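You operate a simulated robot arm through the tools that you are given. There is no shell and no other tool. Be economical: measure what you need, move in short steps, check, and stop when the job is done.

Carry out the task below with a simulated two-armed robot. There is one attempt and no reset: what you move stays moved.

## Task
Take the small yellow cup and put it on top of the purple wafer cup. Take the purple label stand from the top of the wooden counter and put it on the top of the steel table. Take the purple cool pack and leave it on the shelf under the wooden counter. Take the lid off the large yellow cup and lay it down on the top of the wooden counter. Stack the purple label that says "peanut" from the top of the window counter on top of the purple label that says "yogurt". Take the medium green cup on the top of the window counter and put it away on the steel-topped counter. Push the freezer door shut. Press the alarm button two times. Open the fridge door. Do these in any order. Set down upright: small yellow cup, purple label stand, medium green cup.

Only the result counts: the job must be done as asked and must still hold three seconds after the hand-in. Knocking over, shifting, dropping, spilling or breaking anything else fails it. Lids that push on must go on centred and level and be pressed home; caps that screw on are set level and turned clockwise until they are tight.

## Robot
Two 7-joint arms with two-finger parallel grippers on one trunk, on a base that drives. Base frame: it is fixed to the floor where the robot stands at the start and does not move with it; the origin is under the middle of the robot, x ahead of it, y to its left, z up. Readings come in mm, rad, newtons and seconds.
The left shoulder is at the start at [50, 165, 1205], the right one opposite. With the tool pointing down near the work surface each hand reaches from about 160 to 680 mm from the robot's upright axis, wherever it stands, measured 20 degrees to its own side. Places, roughly: alarm button [-6300, 1100, 1300]; freezer door [-6100, 1200, 700]; fridge door [-4600, 800, 400]; large yellow cup (10x10x12 cm) [700, -500, 900]; medium green cup (9x9x10 cm) [-6400, -300, 900]; purple cool pack [750, -500, 1000]; purple label [-6750, -250, 750]; purple label stand [750, -250, 750]; purple wafer cup (6x6x7 cm) [500, 100, 900]; shelf under the wooden counter [500, 0, 300]; small yellow cup (6x6x7 cm) [500, -200, 900]; steel-topped counter [-600, 1100, 900]; top of the steel table [-2000, -1700, 900]. Payload 3.91 kg a hand.
The TCP of each hand is the grasp point between the finger pads, 30 mm short of the fingertips. In the tool frame z runs along the fingers and y along their closing line. The gripper opens to 110 mm. The fingers are 20 mm wide and 10 mm thick; the gripper's body (48 by 112 mm) begins 55 mm behind the TCP.
Orientation is told as [roll, pitch, yaw] about the base's x, y, z axes, in that order, counted from this pose: with the fingers straight down and closing along the base's y, the tool's x points along the base's -x, its y along +y and its z along -z.

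## Interface
- The arms move only by the tool jog_arm. It takes "left_commands", "right_commands" or both (then of equal length, played together; a hand with none holds still); each is a list of rows, each a list of 7 numbers: the shift along the tool's x, y, z in mm, then the turn, a rotation vector about the tool's x, y, z in rad, then the gripper command, from -1 (fully open) to 1 (shut), values between in proportion. In form: [[dx, dy, dz, wx, wy, wz, grip], ...]. A call has 1 to 20 rows; each row is the pose to reach, as a shift and turn from the pose commanded when the call began, along the tool's axes at that moment. Rows are played at 5 a second. More than 50 mm and 0.15 rad between two rows, or a gripper value outside its range, and nothing of the call is played. Where a pose cannot be reached the arm comes as near as it can. A force on the tool above 40 N (or 10 N above the force at the start of the call, whichever is more), or a blocked arm, ends the call early, and 0.2 s more pass. Each finger travels about 45 mm/s and halts on what it meets, pressing with about 22 N; the grip force reading is that of the motor and also rises with nothing between the fingers. The clock runs only during rows and for 0.2 s after the last one: add rows that repeat a pose to give the fingers time. It gives the time, the measured TCP pose, the force on the tool (base axes), the opening and the grip force at its end, in the units of the frame above (readings bear some noise), with the torque about the TCP (base axes, N m) and any sound that the robot's microphone picked up.
- Cameras (640 x 400 px; columns grow to the right, rows downward): "scene" is now at [106.8, -22, 1358.8]; the picture's right is [-0.29, -0.96, 0.00], its down [-0.68, 0.21, -0.71] and it looks along [0.68, -0.21, -0.71] (base axes); focal length 272 px, centre (320, 200). "left" rides on the left gripper at [72, -17, -103] in its tool frame; the picture's right is [0.23, 0.97, 0.00], its down [-0.76, 0.18, -0.62] and it looks along [-0.61, 0.14, 0.78] (tool axes); focal length 222 px, centre (320, 200). "right" rides on the right gripper at [73, 17, -103] in its tool frame; the picture's right is [-0.23, 0.97, 0.00], its down [-0.76, -0.18, -0.62] and it looks along [-0.61, -0.14, 0.78] (tool axes); focal length 222 px, centre (320, 200). There is no depth. A picture from a camera that has moved, and an enlarged one, comes with that camera's place and axes in the base frame and with its lens.
- grab_frame(camera): a new picture of that camera. No time passes.
- slide_trunk(by): slides the trunk up (or, below 0, down) by that many mm; the arms and the scene camera ride with it, the base frame stays. It gives what a move gives, with no picture.
- drive_base(legs): drives the robot by 1 to 6 legs, each [ahead, left, turn to the left] in mm, mm and rad, along the robot's own axes; the way and the turn of a leg run together, so that a leg with both is an arc; at most 1500 mm and 3.142 rad a leg. The arms and the cameras ride along, it lands a little off, and it stops where it bumps. It gives what a move gives.
- pan_tilt(pan, tilt): turns the head with the scene camera to pan (to the left, within 1.396 rad either way) and tilt (down, from -0.506 to 1.204), counted from straight ahead of the robot. It gives what a move gives.
- zoom(camera, box): a new picture of the part [left, top, right, bottom] of that camera's present view, enlarged. No time passes.
- finish_job(): hands the job in; it is judged then, once.

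Go step by step. Nothing tells you exact positions but the pictures and the camera data: compare them with the known pose of the tool, close in by small moves and look again before you grip or let go. The budget is 207 turns and 190 pictures, counting those below and the enlarged ones. Unless the task says otherwise, let go and move clear before handing in, and close with one line.

The tools are called after "Emit:" as a command line: name --argument value ..., lists and objects as JSON in quotes. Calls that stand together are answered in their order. jog_arm: Moves the arms, as the interface text tells. Its arguments: {"type":"object","properties":{"left_commands":{"type":"array","items":{"type":"array","items":{"type":"number"}}},"right_commands":{"type":"array","items":{"type":"array","items":{"type":"number"}}}},"required":[]} The other tools are called the same way: slide_trunk (by) slides the trunk up or down; drive_base (legs) drives the base; pan_tilt (pan, tilt) turns the head that bears the scene camera; grab_frame (camera) takes a picture; zoom (camera, box) takes an enlarged picture of a part of a camera's view; finish_job () hands the job in.

At the start:

```text
time: 0.0
left_position: [415.4, -23.8, 1102.1]
left_tool_rot: [-0.002, -0.001, -0.001]
left_force: [-0.3, 0.4, 0.2]
left_moment: [0.0, -0.01, -0.02]
left_gripper_width: 109.9
left_grasp_force: 0.1
right_position: [286.3, -302.8, 1129.9]
right_tool_rot: [0.001, -0.001, -0.002]
right_force: [-0.2, 0.2, 0.2]
right_moment: [-0.01, -0.01, 0.04]
right_gripper_width: 109.7
right_grasp_force: 0.2
trunk travel left (down, up): [-425.0, 78.0]
robot x, y, heading: [1.8, 4.6, 0.002]
head pan, tilt: [-0.298, 0.785]
```

scene: 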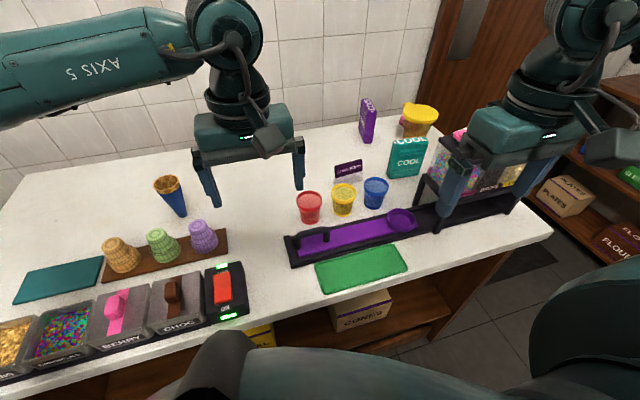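
right: 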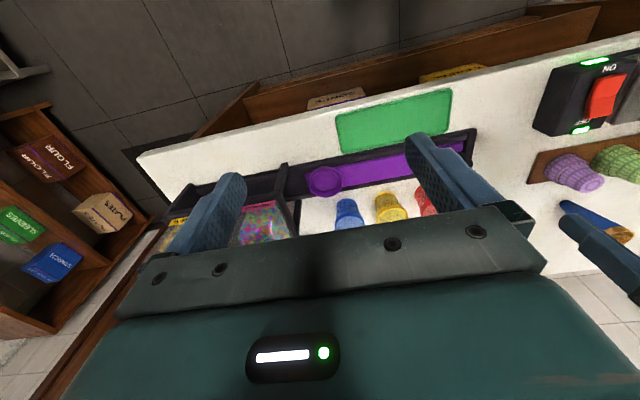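
left: 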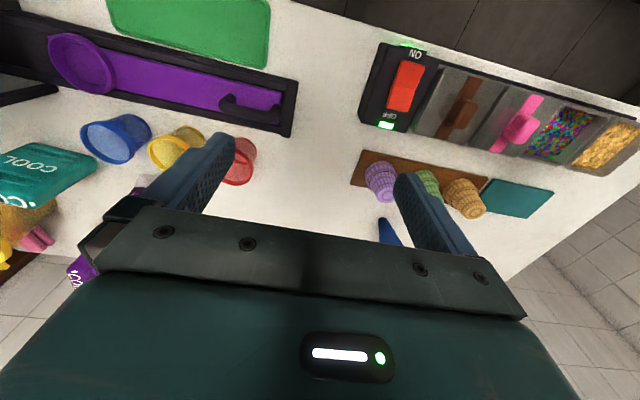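

I see the white-topped wooden counter with the small cups, the wafer cups, the cool packs and the label stand. I'll zoom in for details first.

Emit:
zoom --camera "scene" --box '[280, 80, 460, 240]'

Emit:
zoom --camera "scene" --box '[80, 160, 260, 280]'

```text
2.50 times, centred on (370, 160) of scene
camera zoom: at [106.8, -22.0, 1358.8], right [-0.29, -0.96, 0.0], down [-0.68, 0.21, -0.71], along [0.68, -0.21, -0.71], focal length 681 px, centre (195, 300)
```

zoom: 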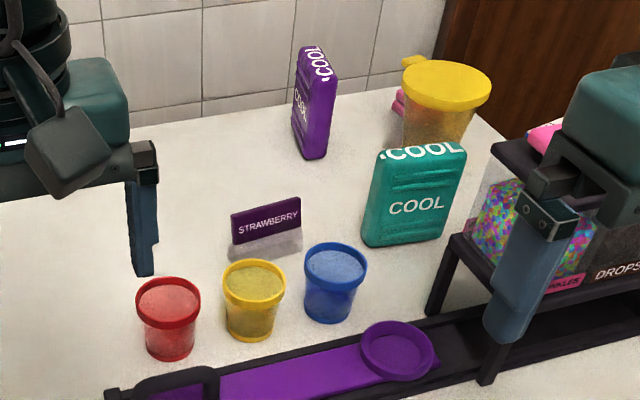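

```text
3.33 times, centred on (170, 220) of scene
camera zoom: at [106.8, -22.0, 1358.8], right [-0.29, -0.96, 0.0], down [-0.68, 0.21, -0.71], along [0.68, -0.21, -0.71], focal length 908 px, centre (820, 133)
```

zoom: 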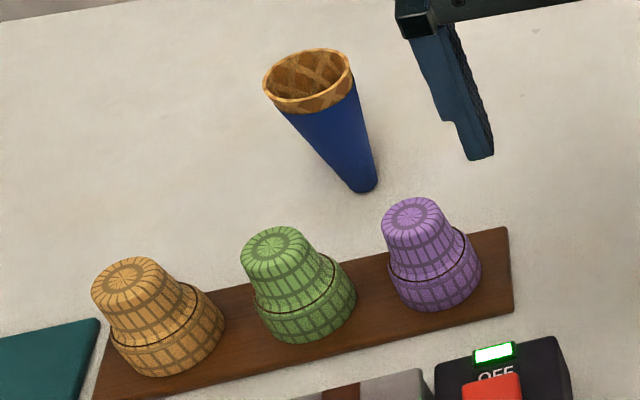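

The cups stand in a row along y, with yellow near [545,-218] and the wafer cup's top near [520,112]. I'll move the left hand aside and bring the right hand above the yellow cup, turned to close along x.

Emit:
jog_arm --right_commands '[[-23.5, 7.7, 11.8, 0, 0, -0.1428, -0.5], [-47, 15.4, 23.6, 0, 0, -0.2856, -0.5], [-70.5, 23.1, 35.4, 0, 0, -0.4284, -0.5], [-94, 30.8, 47.2, 0, 0, -0.5712, -0.5], [-117.5, 38.5, 59, 0, 0, -0.714, -0.5], [-141, 46.2, 70.8, 0, 0, -0.8568, -0.5], [-164.5, 53.9, 82.6, 0, 0, -0.9996, -0.5], [-188, 61.6, 94.4, 0, 0, -1.1424, -0.5], [-211.5, 69.3, 106.2, 0, 0, -1.2852, -0.5], [-235, 77, 118, 0, 0, -1.428, -0.5], [-258.5, 84.7, 130, 0, 0, -1.5708, -0.5]]' --left_commands '[[10.5, 25, -2.5, 0, 0, 0, -1], [21, 50, -5, 0, 0, 0, -1], [31.5, 75, -7.5, 0, 0, 0, -1], [42, 100, -10, 0, 0, 0, -1], [52.5, 125, -12.5, 0, 0, 0, -1], [63, 150, -15, 0, 0, 0, -1], [73.5, 175, -17.5, 0, 0, 0, -1], [84, 200, -20, 0, 0, 0, -1], [94.5, 225, -22.5, 0, 0, 0, -1], [105, 250, -25, 0, 0, 0, -1], [115, 274, -28, 0, 0, 0, -1]]'

Emit:
grab_frame --camera "right"

Emit:
grab_frame --camera "scene"

```text
time: 2.4
left_position: [298.4, 248.8, 1128.0]
left_tool_rot: [0.002, 0.0, -0.001]
left_force: [-0.3, -0.2, -0.2]
left_moment: [0.0, 0.01, 0.01]
left_gripper_width: 110.2
left_grasp_force: 0.0
right_position: [342.9, -171.8, 902.3]
right_tool_rot: [-0.106, -0.004, 1.525]
right_force: [1.0, -0.2, 1.0]
right_moment: [0.03, 0.0, -0.02]
right_gripper_width: 82.6
right_grasp_force: 0.0
right hand out of reach, approached as far as the arm can: row 6, 7, 8, 9, 10, 11
trunk travel left (down, up): [-425.0, 78.0]
robot x, y, heading: [-0.8, -2.0, -0.003]
head pan, tilt: [-0.298, 0.785]
```

```text
184 pictures are left
camera right: at [310.6, -243.7, 1002.5], right [-0.96, 0.27, -0.1], down [0.15, 0.75, 0.64], along [0.25, 0.6, -0.76], focal length 222 px, centre (320, 200)
```

right: 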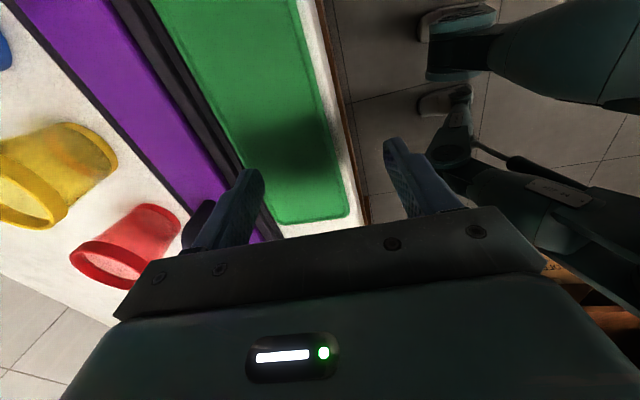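

```text
183 pictures are left
camera scene: at [106.5, -22.5, 1358.8], right [-0.29, -0.96, 0.0], down [-0.68, 0.21, -0.71], along [0.68, -0.21, -0.71], focal length 272 px, centre (320, 200)
```

scene: 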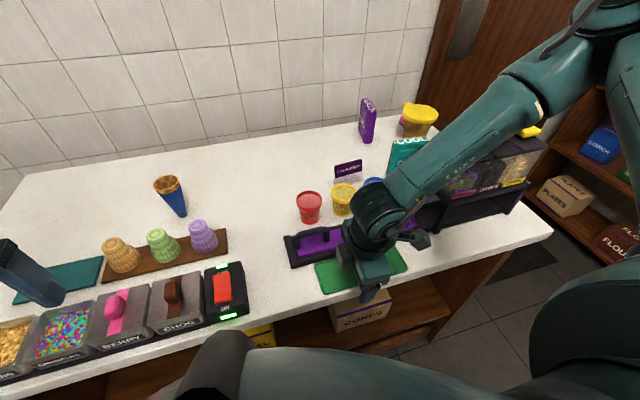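

The right arm couldn't reach with that yaw and ended low over the green mat; nothing appears to have been touched. I'll lift straight up in small steps to see how it responds.

Emit:
jog_arm --right_commands '[[0, 0, -30, 0, 0, 0.14, -0.5], [0, 0, -70, 0, 0, 0.28, -0.5], [0, 0, -110, 0, 0, 0.42, -0.5], [0, 0, -150, 0, 0, 0.56, -0.5]]'

```text
time: 3.4
left_position: [299.0, 249.2, 1127.3]
left_tool_rot: [0.0, -0.002, 0.0]
left_force: [-0.2, 0.5, -0.3]
left_moment: [0.01, 0.02, -0.03]
left_gripper_width: 110.0
left_grasp_force: 0.0
right_position: [326.6, -172.6, 1056.2]
right_tool_rot: [-0.087, -0.056, 0.965]
right_force: [-0.4, 0.2, -0.1]
right_moment: [0.01, -0.02, 0.01]
right_gripper_width: 82.7
right_grasp_force: 0.1
trunk travel left (down, up): [-425.0, 78.0]
robot x, y, heading: [-2.2, -0.0, 0.002]
head pan, tilt: [-0.298, 0.785]
```

The arm resumes from where it really is. I'll unwind the yaw to zero and raise.

Emit:
jog_arm --right_commands '[[9, -6.5, -10, 0, 0, 0.138, -0.5], [18, -13, -20, 0, 0, 0.276, -0.5], [28, -19.5, -30, 0, 0, 0.414, -0.5], [37, -26, -40, 0, 0, 0.552, -0.5], [46, -32.5, -50, 0, 0, 0.69, -0.5], [56, -39, -60, 0, 0, 0.828, -0.5], [65, -45, -70, 0, 0, 0.965, -0.5]]'

```text
time: 5.0
left_position: [299.1, 249.3, 1128.2]
left_tool_rot: [0.0, -0.002, 0.0]
left_force: [-0.4, -0.1, -0.2]
left_moment: [0.03, -0.01, -0.02]
left_gripper_width: 109.9
left_grasp_force: 0.1
right_position: [321.8, -252.3, 1132.0]
right_tool_rot: [-0.002, -0.104, -0.005]
right_force: [-1.2, 0.3, 0.0]
right_moment: [-0.02, 0.0, 0.0]
right_gripper_width: 82.3
right_grasp_force: 0.1
trunk travel left (down, up): [-425.0, 78.0]
robot x, y, heading: [-1.4, -5.2, 0.004]
head pan, tilt: [-0.298, 0.785]
```

Now I'll level it.

Emit:
jog_arm --right_commands '[[-20, 10, 0, 0, 0.104, 0, -0.5], [-50, 30, 15, 0, 0.104, 0, -0.5]]'

Emit:
jog_arm --right_commands '[[0, 0, 0, 0, 0, 0.14, -0.5], [0, 0, 0, 0, 0, 0.28, -0.5], [0, 0, 0, 0, 0, 0.42, -0.5], [0, 0, 0, 0, 0, 0.56, -0.5], [0, 0, 0, 0, 0, 0.7, -0.5], [0, 0, 0, 0, 0, 0.84, -0.5], [0, 0, 0, 0, 0, 0.98, -0.5], [0, 0, 0, 0, 0, 1.12, -0.5], [0, 0, 0, 0, 0, 1.26, -0.5], [0, 0, 0, 0, 0, 1.4, -0.5], [0, 0, 0, 0, 0, 1.54, -0.5]]'

```text
time: 5.6
left_position: [299.3, 249.7, 1127.5]
left_tool_rot: [0.001, -0.001, 0.001]
left_force: [-0.4, -0.8, 1.0]
left_moment: [-0.02, 0.02, -0.01]
left_gripper_width: 110.0
left_grasp_force: 0.0
right_position: [373.1, -220.9, 1118.0]
right_tool_rot: [-0.002, 0.003, -0.003]
right_force: [1.1, 0.2, -0.6]
right_moment: [0.01, -0.02, 0.02]
right_gripper_width: 82.4
right_grasp_force: 0.1
trunk travel left (down, up): [-425.0, 78.0]
robot x, y, heading: [1.0, -1.7, -0.003]
head pan, tilt: [-0.298, 0.785]
```

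```text
time: 8.0
left_position: [299.4, 249.0, 1127.0]
left_tool_rot: [-0.001, 0.0, 0.0]
left_force: [0.0, -0.4, -0.7]
left_moment: [-0.01, 0.02, -0.03]
left_gripper_width: 110.0
left_grasp_force: 0.0
right_position: [371.4, -222.7, 1120.9]
right_tool_rot: [0.0, -0.001, -1.547]
right_force: [0.2, -0.4, -0.2]
right_moment: [-0.02, -0.01, -0.01]
right_gripper_width: 82.4
right_grasp_force: 0.1
trunk travel left (down, up): [-425.0, 78.0]
robot x, y, heading: [1.5, 0.2, 0.005]
head pan, tilt: [-0.298, 0.785]
```

Yaw −90° works. Moving above the yellow cup and looking.

Emit:
jog_arm --right_commands '[[0, 40, 0, 0, 0, 0, -0.5], [0, 80, 20, 0, 0, 0, -0.5], [0, 120, 50, 0, 0, 0, -0.5], [0, 150, 80, 0, 0, 0, -0.5], [1, 174, 110, 0, 0, 0, -0.5]]'

Emit:
grab_frame --camera "right"

Emit:
grab_frame --camera "scene"

```text
time: 9.2
left_position: [298.6, 249.1, 1126.9]
left_tool_rot: [0.0, -0.003, 0.0]
left_force: [-0.1, -0.2, 0.3]
left_moment: [-0.01, 0.01, -0.02]
left_gripper_width: 109.9
left_grasp_force: 0.1
right_position: [536.2, -222.8, 1015.2]
right_tool_rot: [0.004, 0.0, -1.544]
right_force: [-0.1, 0.4, 0.6]
right_moment: [-0.03, -0.04, -0.01]
right_gripper_width: 82.7
right_grasp_force: 0.1
right hand out of reach, approached as far as the arm can: row 5
trunk travel left (down, up): [-425.0, 78.0]
robot x, y, heading: [0.2, 1.1, 0.002]
head pan, tilt: [-0.298, 0.785]
```

```text
182 pictures are left
camera right: at [548.7, -151.2, 1117.9], right [0.98, -0.2, 0.0], down [-0.16, -0.77, 0.62], along [-0.12, -0.61, -0.78], focal length 222 px, centre (320, 200)
```

right: 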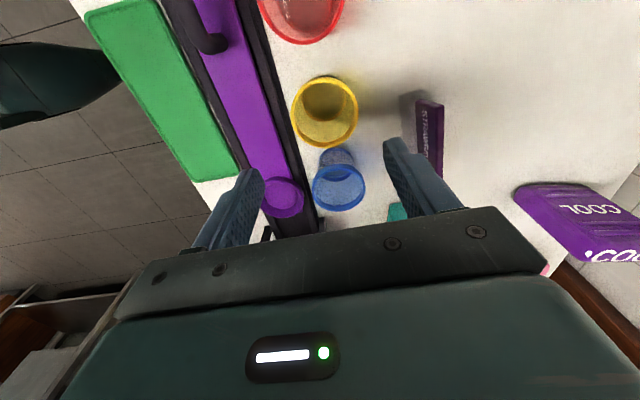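

```text
181 pictures are left
camera scene: at [106.4, -22.2, 1358.9], right [-0.29, -0.96, 0.0], down [-0.68, 0.21, -0.71], along [0.68, -0.21, -0.71], focal length 272 px, centre (320, 200)
```

scene: 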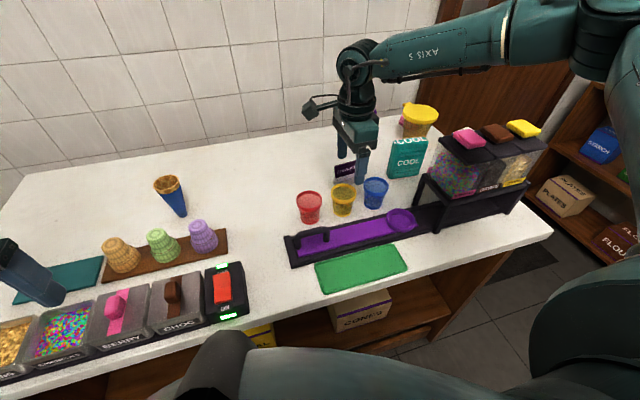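

Yellow's rim centre is at about [542,-211]. I'll relax the yaw to about −1.2 and move over it at z≈970.

Emit:
jog_arm --right_commands '[[4, 0, 0, 0, 0, -0.12, -0.5], [8, 3, 20, 0, 0, -0.24, -0.5], [12, 7, 45, 0, 0, -0.344, -0.5]]'

Emit:
grab_frame --camera "right"

```text
time: 10.0
left_position: [298.1, 248.9, 1126.4]
left_tool_rot: [0.0, 0.001, 0.001]
left_force: [-0.2, 0.7, 0.1]
left_moment: [0.01, 0.0, 0.02]
left_gripper_width: 110.1
left_grasp_force: 0.0
right_position: [521.3, -225.9, 981.8]
right_tool_rot: [0.0, -0.003, -1.198]
right_force: [0.0, -0.4, 0.2]
right_moment: [-0.01, 0.01, -0.02]
right_gripper_width: 82.5
right_grasp_force: 0.1
right hand out of reach, approached as far as the arm can: row 2, 3
trunk travel left (down, up): [-425.0, 78.0]
robot x, y, heading: [2.1, 1.8, -0.0]
head pan, tilt: [-0.298, 0.785]
```

```text
180 pictures are left
camera right: at [509.2, -153.7, 1084.6], right [0.99, 0.14, 0.0], down [0.11, -0.77, 0.62], along [0.09, -0.62, -0.78], focal length 222 px, centre (320, 200)
```

right: 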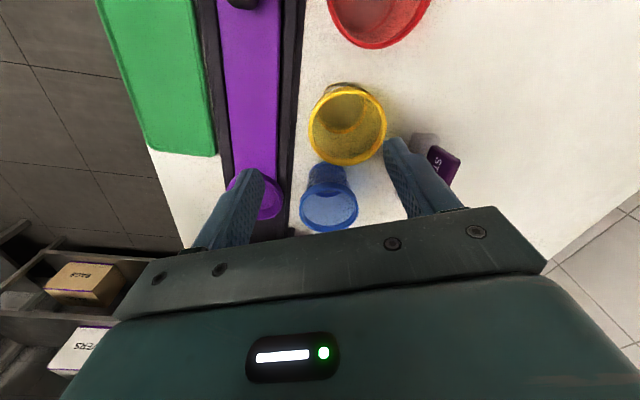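

This is truly the reach limit, so I'll raise the hand and drive a little closer to the counter.

Emit:
jog_arm --right_commands '[[0, -10, -40, 0, 0, 0, -0.5], [0, -20, -80, 0, 0, 0, -0.5], [0, -30, -120, 0, 0, 0, -0.5]]'

Emit:
drive_base --legs '[[80, 0, 0]]'

Emit:
grab_frame --camera "scene"

```text
time: 10.8
left_position: [298.2, 249.9, 1127.3]
left_tool_rot: [0.0, -0.001, 0.002]
left_force: [-0.3, -0.6, 0.3]
left_moment: [-0.02, -0.04, 0.03]
left_gripper_width: 109.9
left_grasp_force: 0.0
right_position: [491.7, -237.8, 1099.0]
right_tool_rot: [0.0, -0.003, -1.197]
right_force: [-0.1, 0.6, -0.8]
right_moment: [0.03, -0.01, 0.03]
right_gripper_width: 82.6
right_grasp_force: 0.1
trunk travel left (down, up): [-425.0, 78.0]
robot x, y, heading: [1.9, 0.5, 0.0]
head pan, tilt: [-0.298, 0.785]
```

```text
time: 12.0
left_position: [373.8, 249.4, 1127.7]
left_tool_rot: [-0.001, -0.002, 0.002]
left_force: [0.9, -0.5, 0.5]
left_moment: [0.03, -0.02, 0.01]
left_gripper_width: 110.2
left_grasp_force: 0.0
right_position: [567.4, -238.8, 1099.4]
right_tool_rot: [0.001, -0.003, -1.197]
right_force: [-0.2, 0.5, -0.7]
right_moment: [0.0, -0.04, -0.01]
right_gripper_width: 82.5
right_grasp_force: 0.1
trunk travel left (down, up): [-425.0, 78.0]
robot x, y, heading: [75.1, -4.6, -0.001]
head pan, tilt: [-0.298, 0.785]
stopped in leg 1: the robot was blocked; the commanded pose is now the measured one
```

```text
179 pictures are left
camera scene: at [181.2, -21.8, 1359.0], right [-0.29, -0.96, 0.0], down [-0.68, 0.21, -0.71], along [0.68, -0.21, -0.71], focal length 272 px, centre (320, 200)
```

scene: 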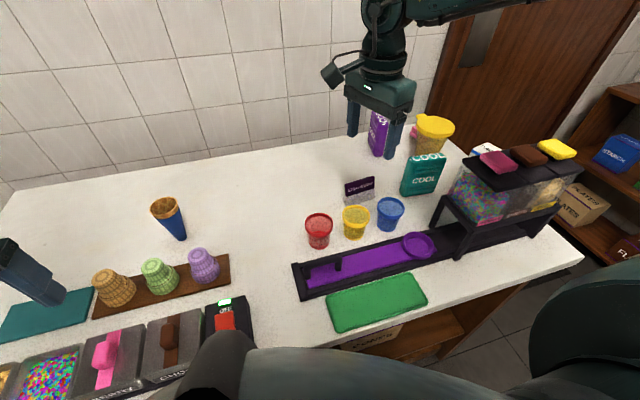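

The base is up against the counter (x=75). I'll move over the yellow cup.

Emit:
jog_arm --right_commands '[[12, -4, 41, 0, 0, 0, -0.5], [24, -9, 82, 0, 0, 0, -0.5], [35, -13, 124, 0, 0, 0, -0.5]]'

Emit:
grab_frame --camera "right"

Emit:
zoom --camera "scene" --box '[280, 140, 440, 260]'

```text
time: 12.8
left_position: [375.9, 249.9, 1127.8]
left_tool_rot: [0.002, -0.001, 0.001]
left_force: [0.2, -0.3, -0.6]
left_moment: [-0.03, -0.01, -0.03]
left_gripper_width: 109.9
left_grasp_force: 0.1
right_position: [544.5, -214.1, 976.5]
right_tool_rot: [0.0, -0.002, -1.198]
right_force: [0.2, -0.7, -0.4]
right_moment: [-0.02, -0.02, 0.02]
right_gripper_width: 82.6
right_grasp_force: 0.2
trunk travel left (down, up): [-425.0, 78.0]
robot x, y, heading: [76.1, 2.0, 0.004]
head pan, tilt: [-0.298, 0.785]
```

```text
178 pictures are left
camera right: at [533.2, -141.5, 1079.7], right [0.99, 0.14, 0.0], down [0.11, -0.77, 0.62], along [0.09, -0.62, -0.78], focal length 222 px, centre (320, 200)
```

right: 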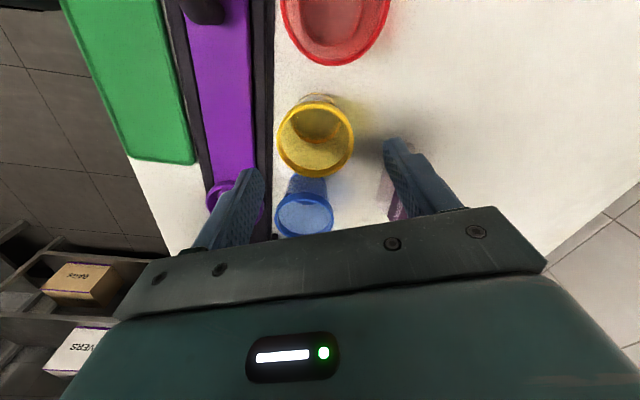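

```text
3.33 times, centred on (360, 200) of scene
camera zoom: at [182.9, -22.0, 1358.8], right [-0.29, -0.96, 0.0], down [-0.68, 0.21, -0.71], along [0.68, -0.21, -0.71], focal length 908 px, centre (187, 200)
```

zoom: 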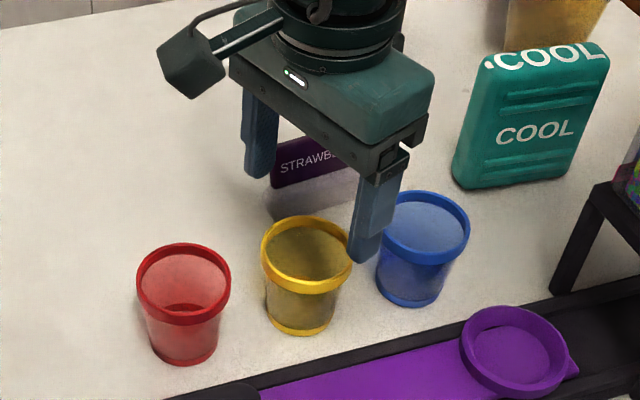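

The cup axis is near [539,-213], rim about z 913. I'll descend with a narrower opening, keeping the tips clear of the trough, then close.

Emit:
jog_arm --right_commands '[[3, -4.8, 0, 0, 0, 0, -0.35], [3, -4.8, 35, 0, 0, 0, -0.35], [3, -4.8, 66, 0, 0, 0, -0.35], [3, -4.8, 66, 0, 0, 0, -0.35]]'

Emit:
grab_frame --camera "right"

Emit:
zoom --camera "scene" --box '[280, 140, 440, 260]'

```text
time: 13.8
left_position: [374.3, 250.1, 1127.1]
left_tool_rot: [-0.001, -0.001, 0.003]
left_force: [0.5, 0.3, 0.0]
left_moment: [0.0, 0.03, 0.02]
left_gripper_width: 110.2
left_grasp_force: 0.1
right_position: [534.1, -215.9, 916.3]
right_tool_rot: [0.002, -0.001, -1.198]
right_force: [0.0, -0.1, -0.2]
right_moment: [0.01, 0.02, -0.01]
right_gripper_width: 74.4
right_grasp_force: 0.0
right hand out of reach, approached as far as the arm can: row 3, 4
trunk travel left (down, up): [-425.0, 78.0]
robot x, y, heading: [77.5, 0.3, 0.003]
head pan, tilt: [-0.298, 0.785]
```

```text
176 pictures are left
camera right: at [522.2, -143.2, 1019.6], right [0.99, 0.14, 0.0], down [0.11, -0.77, 0.62], along [0.09, -0.62, -0.78], focal length 222 px, centre (320, 200)
```

right: 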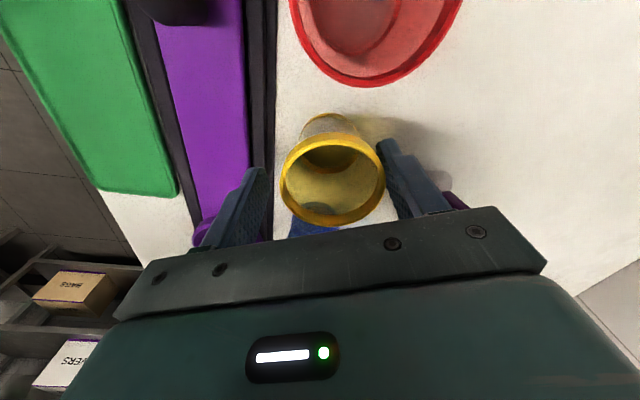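

```text
3.33 times, centred on (360, 200) of scene
camera zoom: at [182.7, -21.8, 1358.8], right [-0.29, -0.96, 0.0], down [-0.68, 0.21, -0.71], along [0.68, -0.21, -0.71], focal length 908 px, centre (187, 200)
```

zoom: 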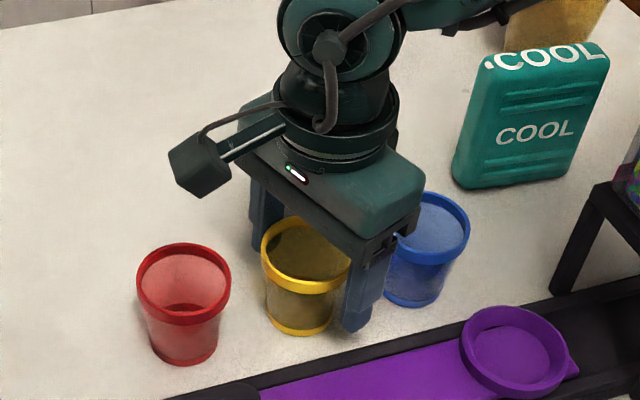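

The hand is slightly short of reach again; lowering the trunk should help. I'll lift the hand, lower the trunk by 100, and come back down.

Emit:
jog_arm --right_commands '[[0, 0, -45, 0, 0, 0, -0.35], [0, 0, -90, 0, 0, 0, -0.35], [0, 0, -130, 0, 0, 0, -0.35]]'

Emit:
slide_trunk --by -90

```text
time: 14.6
left_position: [374.7, 249.6, 1128.3]
left_tool_rot: [0.0, -0.002, 0.003]
left_force: [-1.1, -0.1, 0.6]
left_moment: [-0.01, 0.01, -0.01]
left_gripper_width: 110.1
left_grasp_force: 0.0
right_position: [534.6, -212.3, 1045.4]
right_tool_rot: [0.001, -0.002, -1.197]
right_force: [0.0, -0.3, -0.2]
right_moment: [-0.03, -0.05, -0.02]
right_gripper_width: 74.1
right_grasp_force: 0.1
trunk travel left (down, up): [-425.0, 78.0]
robot x, y, heading: [77.2, -1.1, 0.0]
head pan, tilt: [-0.298, 0.785]
```

```text
time: 15.9
left_position: [373.8, 249.3, 1038.0]
left_tool_rot: [-0.001, 0.0, 0.001]
left_force: [0.4, -0.1, -0.6]
left_moment: [0.01, -0.03, 0.03]
left_gripper_width: 109.9
left_grasp_force: 0.0
right_position: [536.6, -212.8, 954.2]
right_tool_rot: [-0.001, -0.003, -1.196]
right_force: [-0.1, 0.2, 0.3]
right_moment: [-0.01, -0.05, 0.02]
right_gripper_width: 74.3
right_grasp_force: 0.1
trunk travel left (down, up): [-335.0, 168.0]
robot x, y, heading: [79.0, 0.0, 0.003]
head pan, tilt: [-0.298, 0.785]
```

Emit:
jog_arm --right_commands '[[-4, 3, 0, 0, 0, 0, -0.35], [-4, 3, 46, 0, 0, 0, -0.35], [-4, 3, 46, 0, 0, 0, -0.35]]'

Emit:
grab_frame --camera "right"

```text
time: 16.7
left_position: [375.8, 248.9, 1038.4]
left_tool_rot: [0.001, 0.001, 0.002]
left_force: [-0.2, 0.6, 0.3]
left_moment: [-0.02, 0.02, 0.0]
left_gripper_width: 110.1
left_grasp_force: 0.0
right_position: [538.7, -217.3, 909.3]
right_tool_rot: [0.001, -0.002, -1.196]
right_force: [0.4, -0.3, 0.0]
right_moment: [0.05, 0.0, 0.0]
right_gripper_width: 74.4
right_grasp_force: 0.1
trunk travel left (down, up): [-335.0, 168.0]
robot x, y, heading: [74.2, 0.7, 0.003]
head pan, tilt: [-0.298, 0.785]
```

```text
174 pictures are left
camera right: at [527.5, -144.5, 1012.4], right [0.99, 0.14, 0.0], down [0.11, -0.77, 0.63], along [0.09, -0.62, -0.78], focal length 222 px, centre (320, 200)
```

right: 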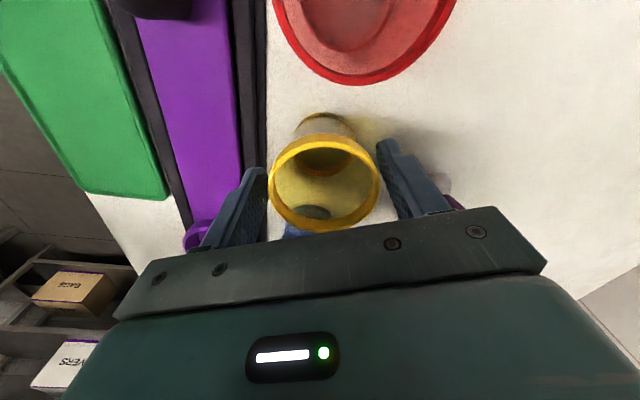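

Centred well. Closing.

Emit:
jog_arm --right_commands '[[0, 0, 0, 0, 0, 0, 0.2], [0, 0, 0, 0, 0, 0, 1], [0, 0, 0, 0, 0, 0, 1], [0, 0, 0, 0, 0, 0, 1]]'

Emit:
grab_frame --camera "right"

```text
time: 17.7
left_position: [374.7, 248.1, 1038.5]
left_tool_rot: [-0.002, 0.0, 0.0]
left_force: [0.7, -0.7, -0.5]
left_moment: [0.03, -0.01, 0.01]
left_gripper_width: 110.1
left_grasp_force: 0.0
right_position: [538.5, -218.5, 909.9]
right_tool_rot: [-0.002, -0.001, -1.197]
right_force: [-0.8, 0.4, 0.2]
right_moment: [-0.02, 0.01, 0.02]
right_gripper_width: 52.8
right_grasp_force: 22.4
trunk travel left (down, up): [-335.0, 168.0]
robot x, y, heading: [81.8, -1.2, -0.0]
head pan, tilt: [-0.298, 0.785]
```

```text
173 pictures are left
camera right: at [527.5, -144.5, 1012.5], right [0.99, 0.14, 0.0], down [0.11, -0.77, 0.63], along [0.09, -0.62, -0.78], focal length 222 px, centre (320, 200)
```

right: 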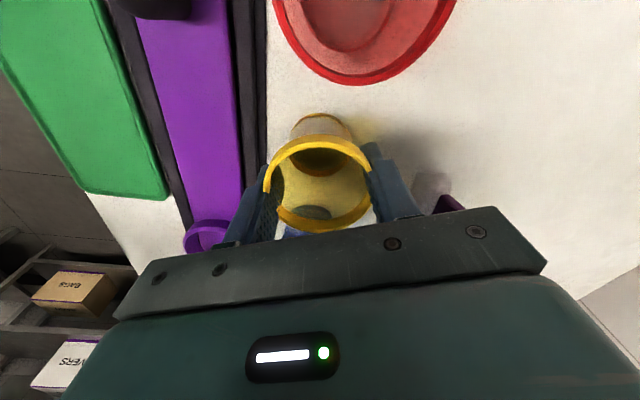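

Gripped (53 mm). Lift and carry it over the wafer cup, staying high.

Emit:
jog_arm --right_commands '[[0, 0, -45, 0, 0, 0, 1], [0, 0, -90, 0, 0, 0, 1], [0, 0, -130, 0, 0, 0, 1], [39, 13, -130, 0, 0, 0, 1], [78, 26, -130, 0, 0, 0, 1], [117, 39, -130, 0, 0, 0, 1], [156, 52, -130, 0, 0, 0, 1], [195, 65, -130, 0, 0, 0, 1], [234, 78, -130, 0, 0, 0, 1], [272, 91, -130, 0, 0, 0, 1], [310, 103, -130, 0, 0, 0, 1]]'

Emit:
grab_frame --camera "scene"

Emit:
grab_frame --camera "right"

```text
time: 20.1
left_position: [374.6, 249.8, 1038.4]
left_tool_rot: [0.001, 0.0, 0.001]
left_force: [-0.1, 0.6, -1.1]
left_moment: [-0.01, 0.01, 0.02]
left_gripper_width: 110.0
left_grasp_force: 0.1
right_position: [477.7, -99.7, 1036.2]
right_tool_rot: [-0.001, -0.004, -1.197]
right_force: [0.7, 0.3, 0.0]
right_moment: [0.0, 0.0, -0.04]
right_gripper_width: 53.4
right_grasp_force: 21.9
right hand out of reach, approached as far as the arm can: row 6, 7, 8, 9, 10, 11
trunk travel left (down, up): [-335.0, 168.0]
robot x, y, heading: [74.0, 1.7, 0.001]
head pan, tilt: [-0.298, 0.785]
```

```text
172 pictures are left
camera scene: at [182.6, -21.8, 1268.8], right [-0.29, -0.96, 0.0], down [-0.68, 0.21, -0.71], along [0.68, -0.21, -0.71], focal length 272 px, centre (320, 200)
```

scene: 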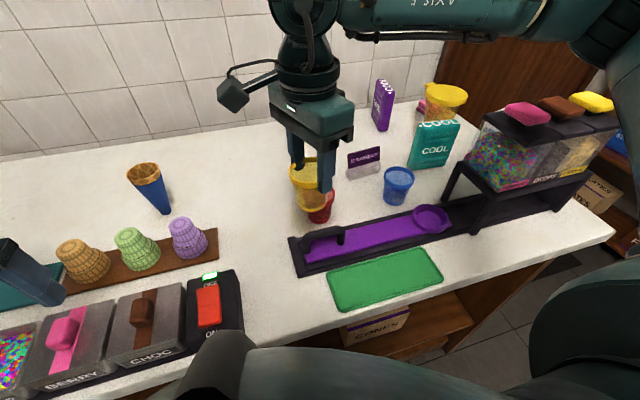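

```text
171 pictures are left
camera right: at [467.5, -27.1, 1140.3], right [0.99, 0.14, 0.0], down [0.11, -0.77, 0.62], along [0.09, -0.62, -0.78], focal length 222 px, centre (320, 200)
```

right: 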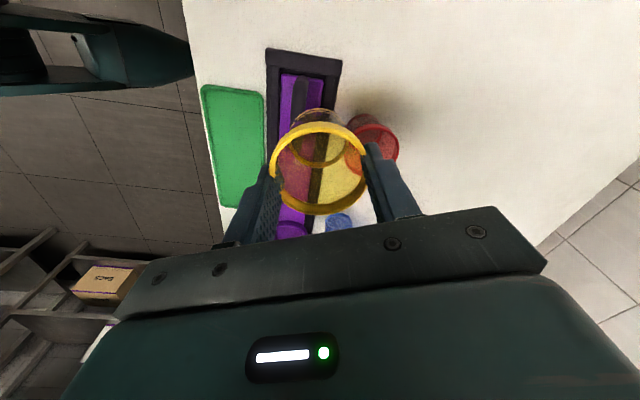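

The right arm doesn't reach that far across. I'll slide the base left instead, with the cup held high.

Emit:
drive_base --legs '[[-12, 0, 0], [0, 210, 0]]'

Emit:
grab_frame --camera "scene"

Emit:
grab_frame --camera "right"

```text
time: 22.0
left_position: [363.0, 453.5, 1036.9]
left_tool_rot: [-0.001, -0.002, 0.001]
left_force: [-0.4, -0.8, 0.5]
left_moment: [-0.01, -0.02, 0.0]
left_gripper_width: 110.0
left_grasp_force: 0.0
right_position: [466.4, 105.3, 1036.8]
right_tool_rot: [0.0, -0.001, -1.199]
right_force: [-0.3, 0.7, -0.3]
right_moment: [0.01, 0.02, 0.0]
right_gripper_width: 53.3
right_grasp_force: 21.3
trunk travel left (down, up): [-335.0, 168.0]
robot x, y, heading: [61.0, 203.9, -0.0]
head pan, tilt: [-0.298, 0.785]
```

```text
170 pictures are left
camera scene: at [170.4, 183.8, 1268.8], right [-0.29, -0.96, 0.0], down [-0.68, 0.21, -0.71], along [0.68, -0.21, -0.71], focal length 272 px, centre (320, 200)
```

scene: 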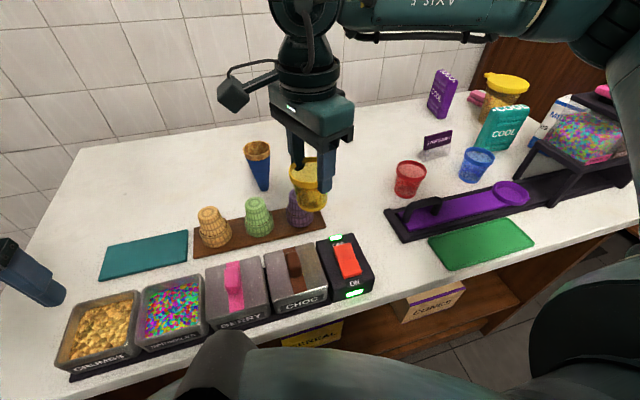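

```text
169 pictures are left
camera right: at [455.5, 178.0, 1140.3], right [0.99, 0.14, 0.0], down [0.11, -0.77, 0.62], along [0.09, -0.62, -0.78], focal length 222 px, centre (320, 200)
```

right: 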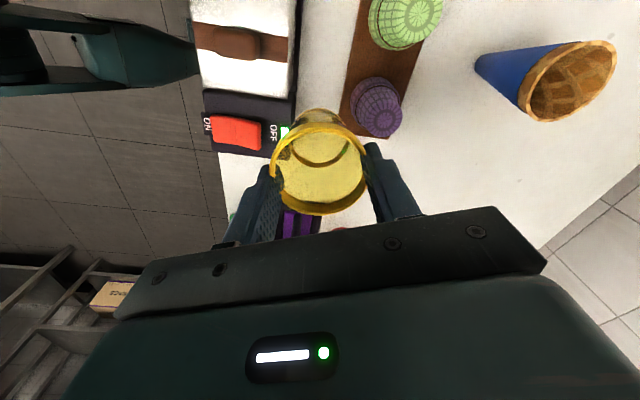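

Emit:
zoom --camera "right" --box '[260, 60, 420, 160]'

Emit:
zoom --camera "scene" --box '[250, 140, 350, 240]'

```text
4.00 times, centred on (340, 110) of right
camera zoom: at [455.5, 178.0, 1140.3], right [0.99, 0.14, 0.0], down [0.11, -0.77, 0.62], along [0.09, -0.62, -0.78], focal length 888 px, centre (240, 560)
```

zoom: 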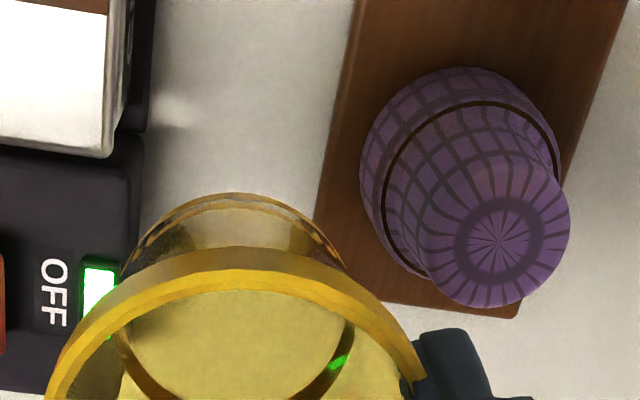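

```text
4.00 times, centred on (300, 190) of scene
camera zoom: at [170.4, 183.8, 1268.8], right [-0.29, -0.96, 0.0], down [-0.68, 0.21, -0.71], along [0.68, -0.21, -0.71], focal length 1089 px, centre (400, 240)
```

zoom: 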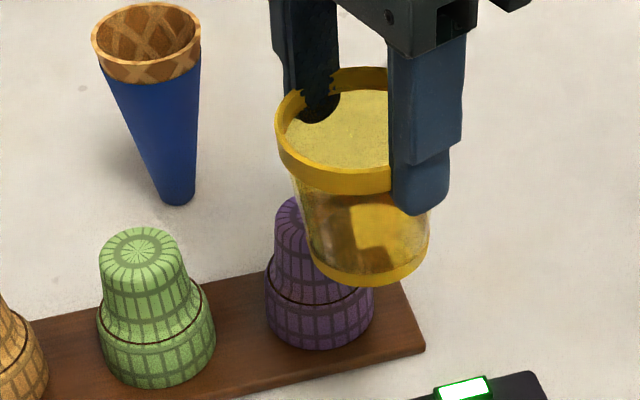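

The wafer cup's axis is near [527,115], top at about z 930. I'll move the yellow cup over it, 20 mm above.

Emit:
jog_arm --right_commands '[[-9, 30, 0, 0, 0, 0, 1], [-18, 59, 10, 0, 0, 0, 1], [-18, 59, 27, 0, 0, 0, 1]]'

Emit:
zoom --camera "right" --box '[220, 80, 420, 230]'

Emit:
zoom --camera "scene" --box '[250, 120, 350, 240]'

Emit:
grab_frame --camera "left"

```text
time: 22.8
left_position: [361.8, 453.2, 1037.7]
left_tool_rot: [0.0, 0.0, 0.0]
left_force: [-0.4, -0.6, -0.9]
left_moment: [0.02, 0.01, 0.03]
left_gripper_width: 110.1
left_grasp_force: 0.1
right_position: [512.5, 82.6, 1014.1]
right_tool_rot: [0.0, 0.0, -1.199]
right_force: [-0.1, -0.2, 1.4]
right_moment: [0.0, -0.01, -0.02]
right_gripper_width: 53.1
right_grasp_force: 22.4
right hand out of reach, approached as far as the arm can: row 1, 2, 3
trunk travel left (down, up): [-335.0, 168.0]
robot x, y, heading: [62.8, 208.2, 0.001]
head pan, tilt: [-0.298, 0.785]
```

```text
2.67 times, centred on (320, 155) of right
camera zoom: at [501.6, 155.8, 1118.4], right [0.99, 0.14, 0.0], down [0.11, -0.77, 0.62], along [0.09, -0.62, -0.78], focal length 592 px, centre (320, 320)
```

zoom: 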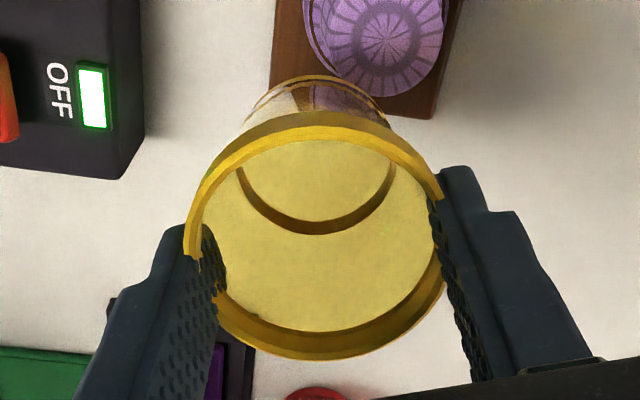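

```text
3.33 times, centred on (300, 180) of scene
camera zoom: at [170.5, 183.2, 1268.8], right [-0.29, -0.96, 0.0], down [-0.68, 0.21, -0.71], along [0.68, -0.21, -0.71], focal length 908 px, centre (387, 267)
```

zoom: 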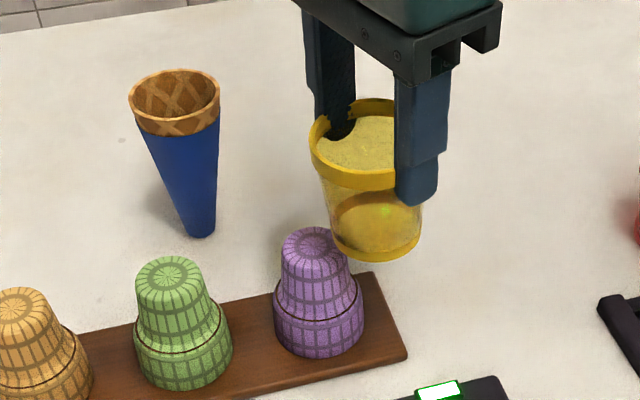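

```text
164 pictures are left
camera left: at [290.0, 437.6, 1142.8], right [-0.23, 0.97, 0.0], down [0.76, 0.18, 0.62], along [0.61, 0.14, -0.78], focal length 222 px, centre (320, 200)
```

left: 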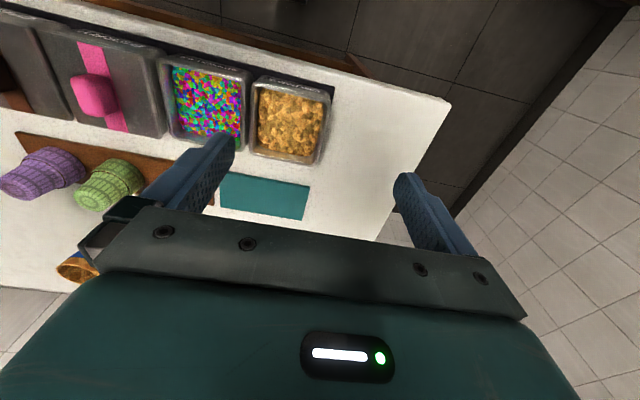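

I'm limited laterally again; raise slightly and shift the base 60 mm more to the left.

Emit:
jog_arm --right_commands '[[0, 0, -30, 0, 0, 0, 1]]'

Emit:
drive_base --legs '[[0, 60, 0]]'

```text
time: 23.2
left_position: [363.7, 454.0, 1037.3]
left_tool_rot: [0.0, 0.0, 0.001]
left_force: [-0.3, -0.7, 0.1]
left_moment: [0.01, 0.0, -0.03]
left_gripper_width: 109.9
left_grasp_force: 0.1
right_position: [514.4, 80.2, 1043.0]
right_tool_rot: [0.002, -0.002, -1.2]
right_force: [-0.7, -0.4, -0.1]
right_moment: [0.03, 0.0, -0.02]
right_gripper_width: 53.2
right_grasp_force: 22.2
trunk travel left (down, up): [-335.0, 168.0]
robot x, y, heading: [61.5, 205.5, -0.002]
head pan, tilt: [-0.298, 0.785]
```

```text
time: 24.2
left_position: [362.0, 514.8, 1037.9]
left_tool_rot: [-0.001, 0.0, 0.003]
left_force: [-0.5, -0.6, -0.4]
left_moment: [-0.02, 0.0, 0.02]
left_gripper_width: 109.9
left_grasp_force: 0.0
right_position: [514.7, 142.1, 1042.3]
right_tool_rot: [-0.001, -0.001, -1.199]
right_force: [-0.4, 0.8, -0.1]
right_moment: [0.0, 0.01, 0.0]
right_gripper_width: 53.0
right_grasp_force: 21.8
trunk travel left (down, up): [-335.0, 168.0]
robot x, y, heading: [65.2, 263.9, -0.002]
head pan, tilt: [-0.298, 0.785]
```

Emit:
jog_arm --right_commands '[[-17, 0, 0, 0, 0, 0, 1], [-34, 0, 10, 0, 0, 0, 1], [-34, 0, 28, 0, 0, 0, 1]]'

Emit:
zoom --camera "right" --box '[220, 80, 420, 230]'

Emit:
zoom --camera "scene" --box '[280, 120, 400, 240]'

```text
time: 25.0
left_position: [361.4, 514.4, 1037.3]
left_tool_rot: [0.002, 0.0, 0.003]
left_force: [-0.4, -0.3, -0.8]
left_moment: [-0.01, 0.03, -0.01]
left_gripper_width: 110.2
left_grasp_force: 0.1
right_position: [529.7, 109.1, 1011.7]
right_tool_rot: [-0.001, -0.001, -1.197]
right_force: [-0.1, 0.6, 0.3]
right_moment: [0.0, 0.01, 0.01]
right_gripper_width: 53.3
right_grasp_force: 22.3
trunk travel left (down, up): [-335.0, 168.0]
robot x, y, heading: [64.2, 265.2, 0.002]
head pan, tilt: [-0.298, 0.785]
```

```text
2.67 times, centred on (320, 155) of right
camera zoom: at [517.9, 182.5, 1115.1], right [0.99, 0.14, 0.0], down [0.11, -0.77, 0.62], along [0.09, -0.62, -0.78], focal length 592 px, centre (320, 320)
```

zoom: 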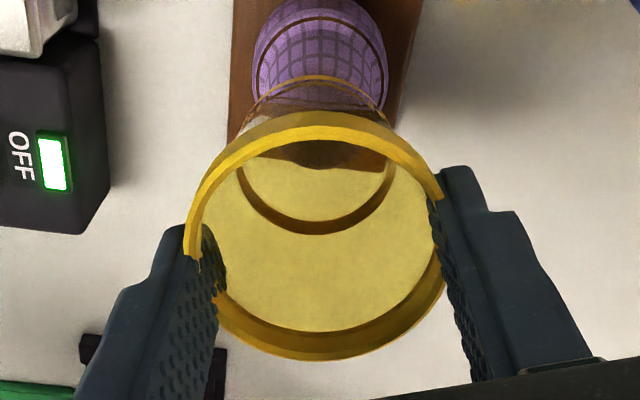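

```text
3.33 times, centred on (340, 180) of scene
camera zoom: at [170.5, 243.2, 1268.8], right [-0.29, -0.96, 0.0], down [-0.68, 0.21, -0.71], along [0.68, -0.21, -0.71], focal length 908 px, centre (253, 267)
```

zoom: 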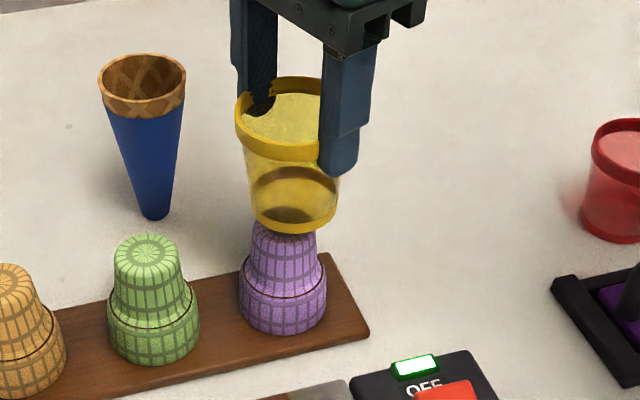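

The cup bottom is at about [527,113] and the wafer at about [527,116]. I'll lower to a small gap and check again.

Emit:
jog_arm --right_commands '[[2, 1, 6, 0, 0, 0, 1], [2, 1, 12, 0, 0, 0, 1], [2, 1, 12, 0, 0, 0, 1]]'

Emit:
zoom --camera "scene" --box '[300, 140, 380, 230]'

Emit:
zoom --camera "right" --box '[240, 60, 400, 180]'

```text
time: 25.8
left_position: [361.9, 513.9, 1038.6]
left_tool_rot: [0.0, 0.0, 0.004]
left_force: [0.5, 0.5, 0.4]
left_moment: [0.01, 0.02, 0.03]
left_gripper_width: 109.9
left_grasp_force: 0.0
right_position: [528.7, 111.8, 1002.5]
right_tool_rot: [-0.001, -0.002, -1.196]
right_force: [0.6, 0.2, -0.6]
right_moment: [0.02, -0.04, -0.04]
right_gripper_width: 53.4
right_grasp_force: 21.9
trunk travel left (down, up): [-335.0, 168.0]
robot x, y, heading: [65.0, 263.0, 0.004]
head pan, tilt: [-0.298, 0.785]
```

```text
4.44 times, centred on (340, 185) of scene
camera zoom: at [170.4, 243.0, 1268.8], right [-0.29, -0.96, 0.0], down [-0.68, 0.21, -0.71], along [0.68, -0.21, -0.71], focal length 1210 px, centre (231, 267)
```

zoom: 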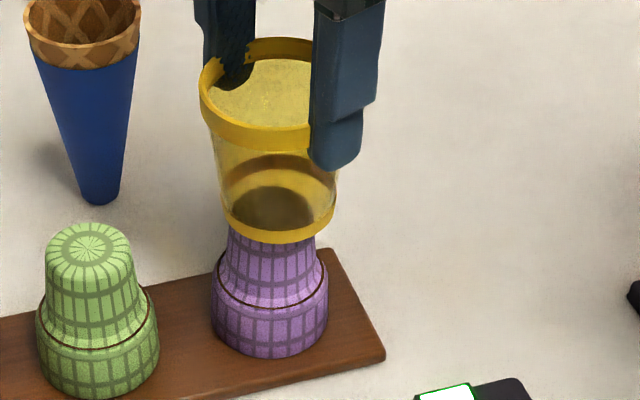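

```text
3.33 times, centred on (320, 120) of right
camera zoom: at [517.6, 185.3, 1104.2], right [0.99, 0.14, 0.0], down [0.11, -0.77, 0.62], along [0.09, -0.62, -0.78], focal length 740 px, centre (320, 467)
```

zoom: 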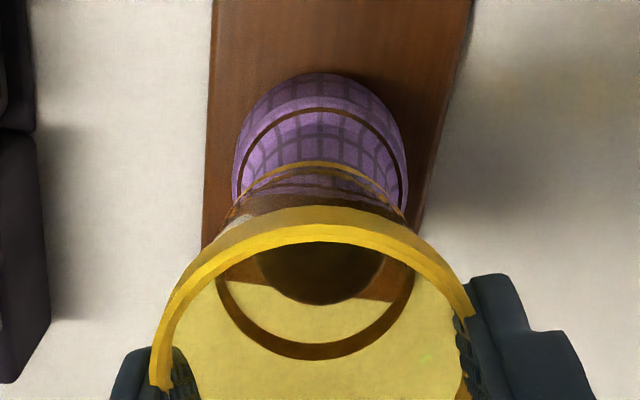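

Through the transparent floor I can see the wafer top well centred, so I'll nudge +2 in x and lower a bit.

Emit:
jog_arm --right_commands '[[0, 2, 3, 0, 0, 0, 1], [0, 2, 6, 0, 0, 0, 1], [0, 2, 8, 0, 0, 0, 1]]'

Emit:
jog_arm --right_commands '[[0, 0, 1, 0, 0, 0, 1], [0, 0, 2, 0, 0, 0, 1]]'

Emit:
zoom --camera "right" --box '[240, 60, 400, 180]'

Emit:
zoom --camera "scene" --box '[300, 140, 380, 230]'

```text
time: 26.6
left_position: [362.2, 514.0, 1038.0]
left_tool_rot: [-0.001, -0.002, 0.005]
left_force: [-0.4, 0.4, 0.6]
left_moment: [0.02, -0.01, 0.01]
left_gripper_width: 109.8
left_grasp_force: 0.0
right_position: [530.2, 112.3, 994.8]
right_tool_rot: [0.002, -0.001, -1.198]
right_force: [-0.7, -0.2, 14.0]
right_moment: [0.02, -0.11, -0.01]
right_gripper_width: 53.8
right_grasp_force: 21.4
trunk travel left (down, up): [-335.0, 168.0]
robot x, y, heading: [59.2, 267.5, 0.005]
head pan, tilt: [-0.298, 0.785]
```

```text
time: 27.2
left_position: [360.9, 513.0, 1038.6]
left_tool_rot: [0.001, -0.002, 0.003]
left_force: [0.5, -0.4, -0.4]
left_moment: [-0.01, -0.02, -0.01]
left_gripper_width: 109.8
left_grasp_force: 0.2
right_position: [527.7, 112.7, 993.6]
right_tool_rot: [0.002, -0.002, -1.197]
right_force: [-2.6, -1.9, 21.0]
right_moment: [0.08, 0.28, 0.03]
right_gripper_width: 53.4
right_grasp_force: 22.0
trunk travel left (down, up): [-335.0, 168.0]
robot x, y, heading: [62.1, 262.9, -0.001]
head pan, tilt: [-0.298, 0.785]
```

```text
3.33 times, centred on (320, 120) of right
camera zoom: at [517.1, 186.5, 1097.4], right [0.99, 0.14, 0.0], down [0.11, -0.77, 0.62], along [0.09, -0.62, -0.78], focal length 740 px, centre (320, 467)
```

zoom: 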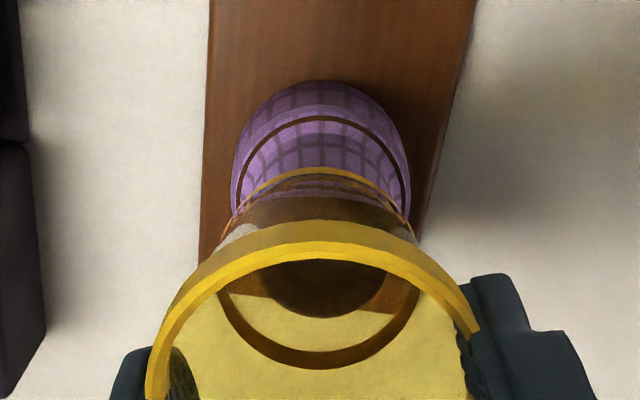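

```text
4.44 times, centred on (340, 185) of scene
camera zoom: at [168.5, 243.2, 1269.2], right [-0.29, -0.96, 0.0], down [-0.68, 0.21, -0.71], along [0.68, -0.21, -0.71], focal length 1210 px, centre (231, 267)
```

zoom: 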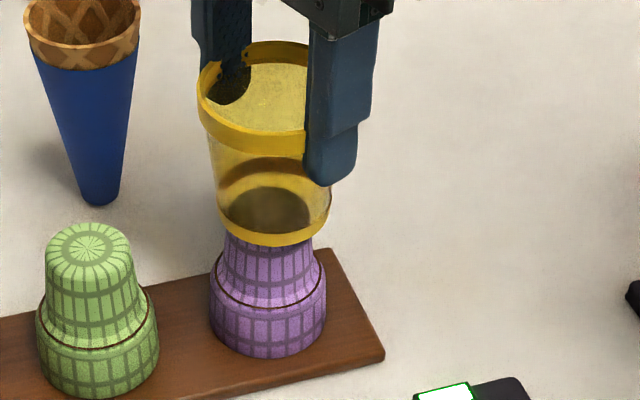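

Contact at 14–21 N and centred within ~2 mm. I'll ease off the force and open the gripper.

Emit:
jog_arm --right_commands '[[0, 0, -1.5, 0, 0, 0, 1], [0, 0, -2, 0, 0, 0, 0.0], [0, 0, -2, 0, 0, 0, -0.2], [0, 0, -2, 0, 0, 0, -0.45], [0, 0, -2, 0, 0, 0, -0.6]]'

Emit:
zoom --camera "scene" --box '[290, 120, 390, 230]'

Emit:
zoom --camera "right" --box '[200, 60, 440, 240]'

```text
time: 28.4
left_position: [362.6, 515.1, 1037.8]
left_tool_rot: [-0.001, -0.001, 0.002]
left_force: [0.4, -0.4, -0.4]
left_moment: [0.01, 0.0, 0.02]
left_gripper_width: 110.0
left_grasp_force: 0.0
right_position: [530.2, 112.4, 993.9]
right_tool_rot: [-0.002, -0.003, -1.197]
right_force: [0.1, 0.5, -0.5]
right_moment: [0.01, -0.02, 0.03]
right_gripper_width: 88.2
right_grasp_force: 0.1
trunk travel left (down, up): [-335.0, 168.0]
robot x, y, heading: [63.9, 268.8, -0.0]
head pan, tilt: [-0.298, 0.785]
```

```text
3.64 times, centred on (340, 175) of scene
camera zoom: at [170.3, 243.0, 1268.8], right [-0.29, -0.96, 0.0], down [-0.68, 0.21, -0.71], along [0.68, -0.21, -0.71], focal length 990 px, centre (247, 291)
```

zoom: 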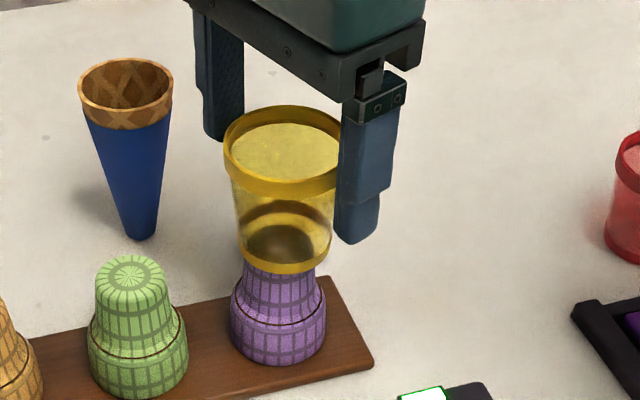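

```text
2.22 times, centred on (320, 150) of right
camera zoom: at [517.9, 185.6, 1096.9], right [0.99, 0.14, 0.0], down [0.11, -0.77, 0.62], along [0.09, -0.62, -0.78], focal length 494 px, centre (320, 311)
```

zoom: 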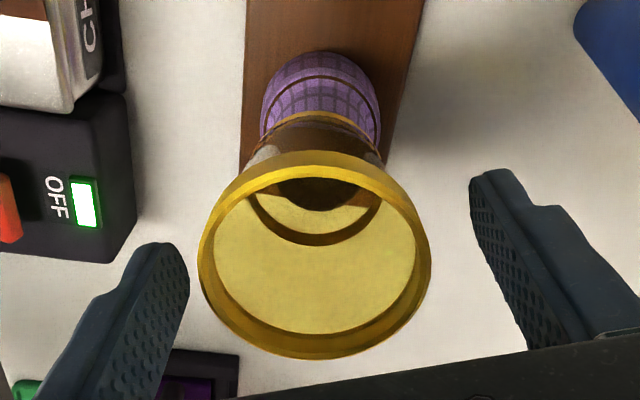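

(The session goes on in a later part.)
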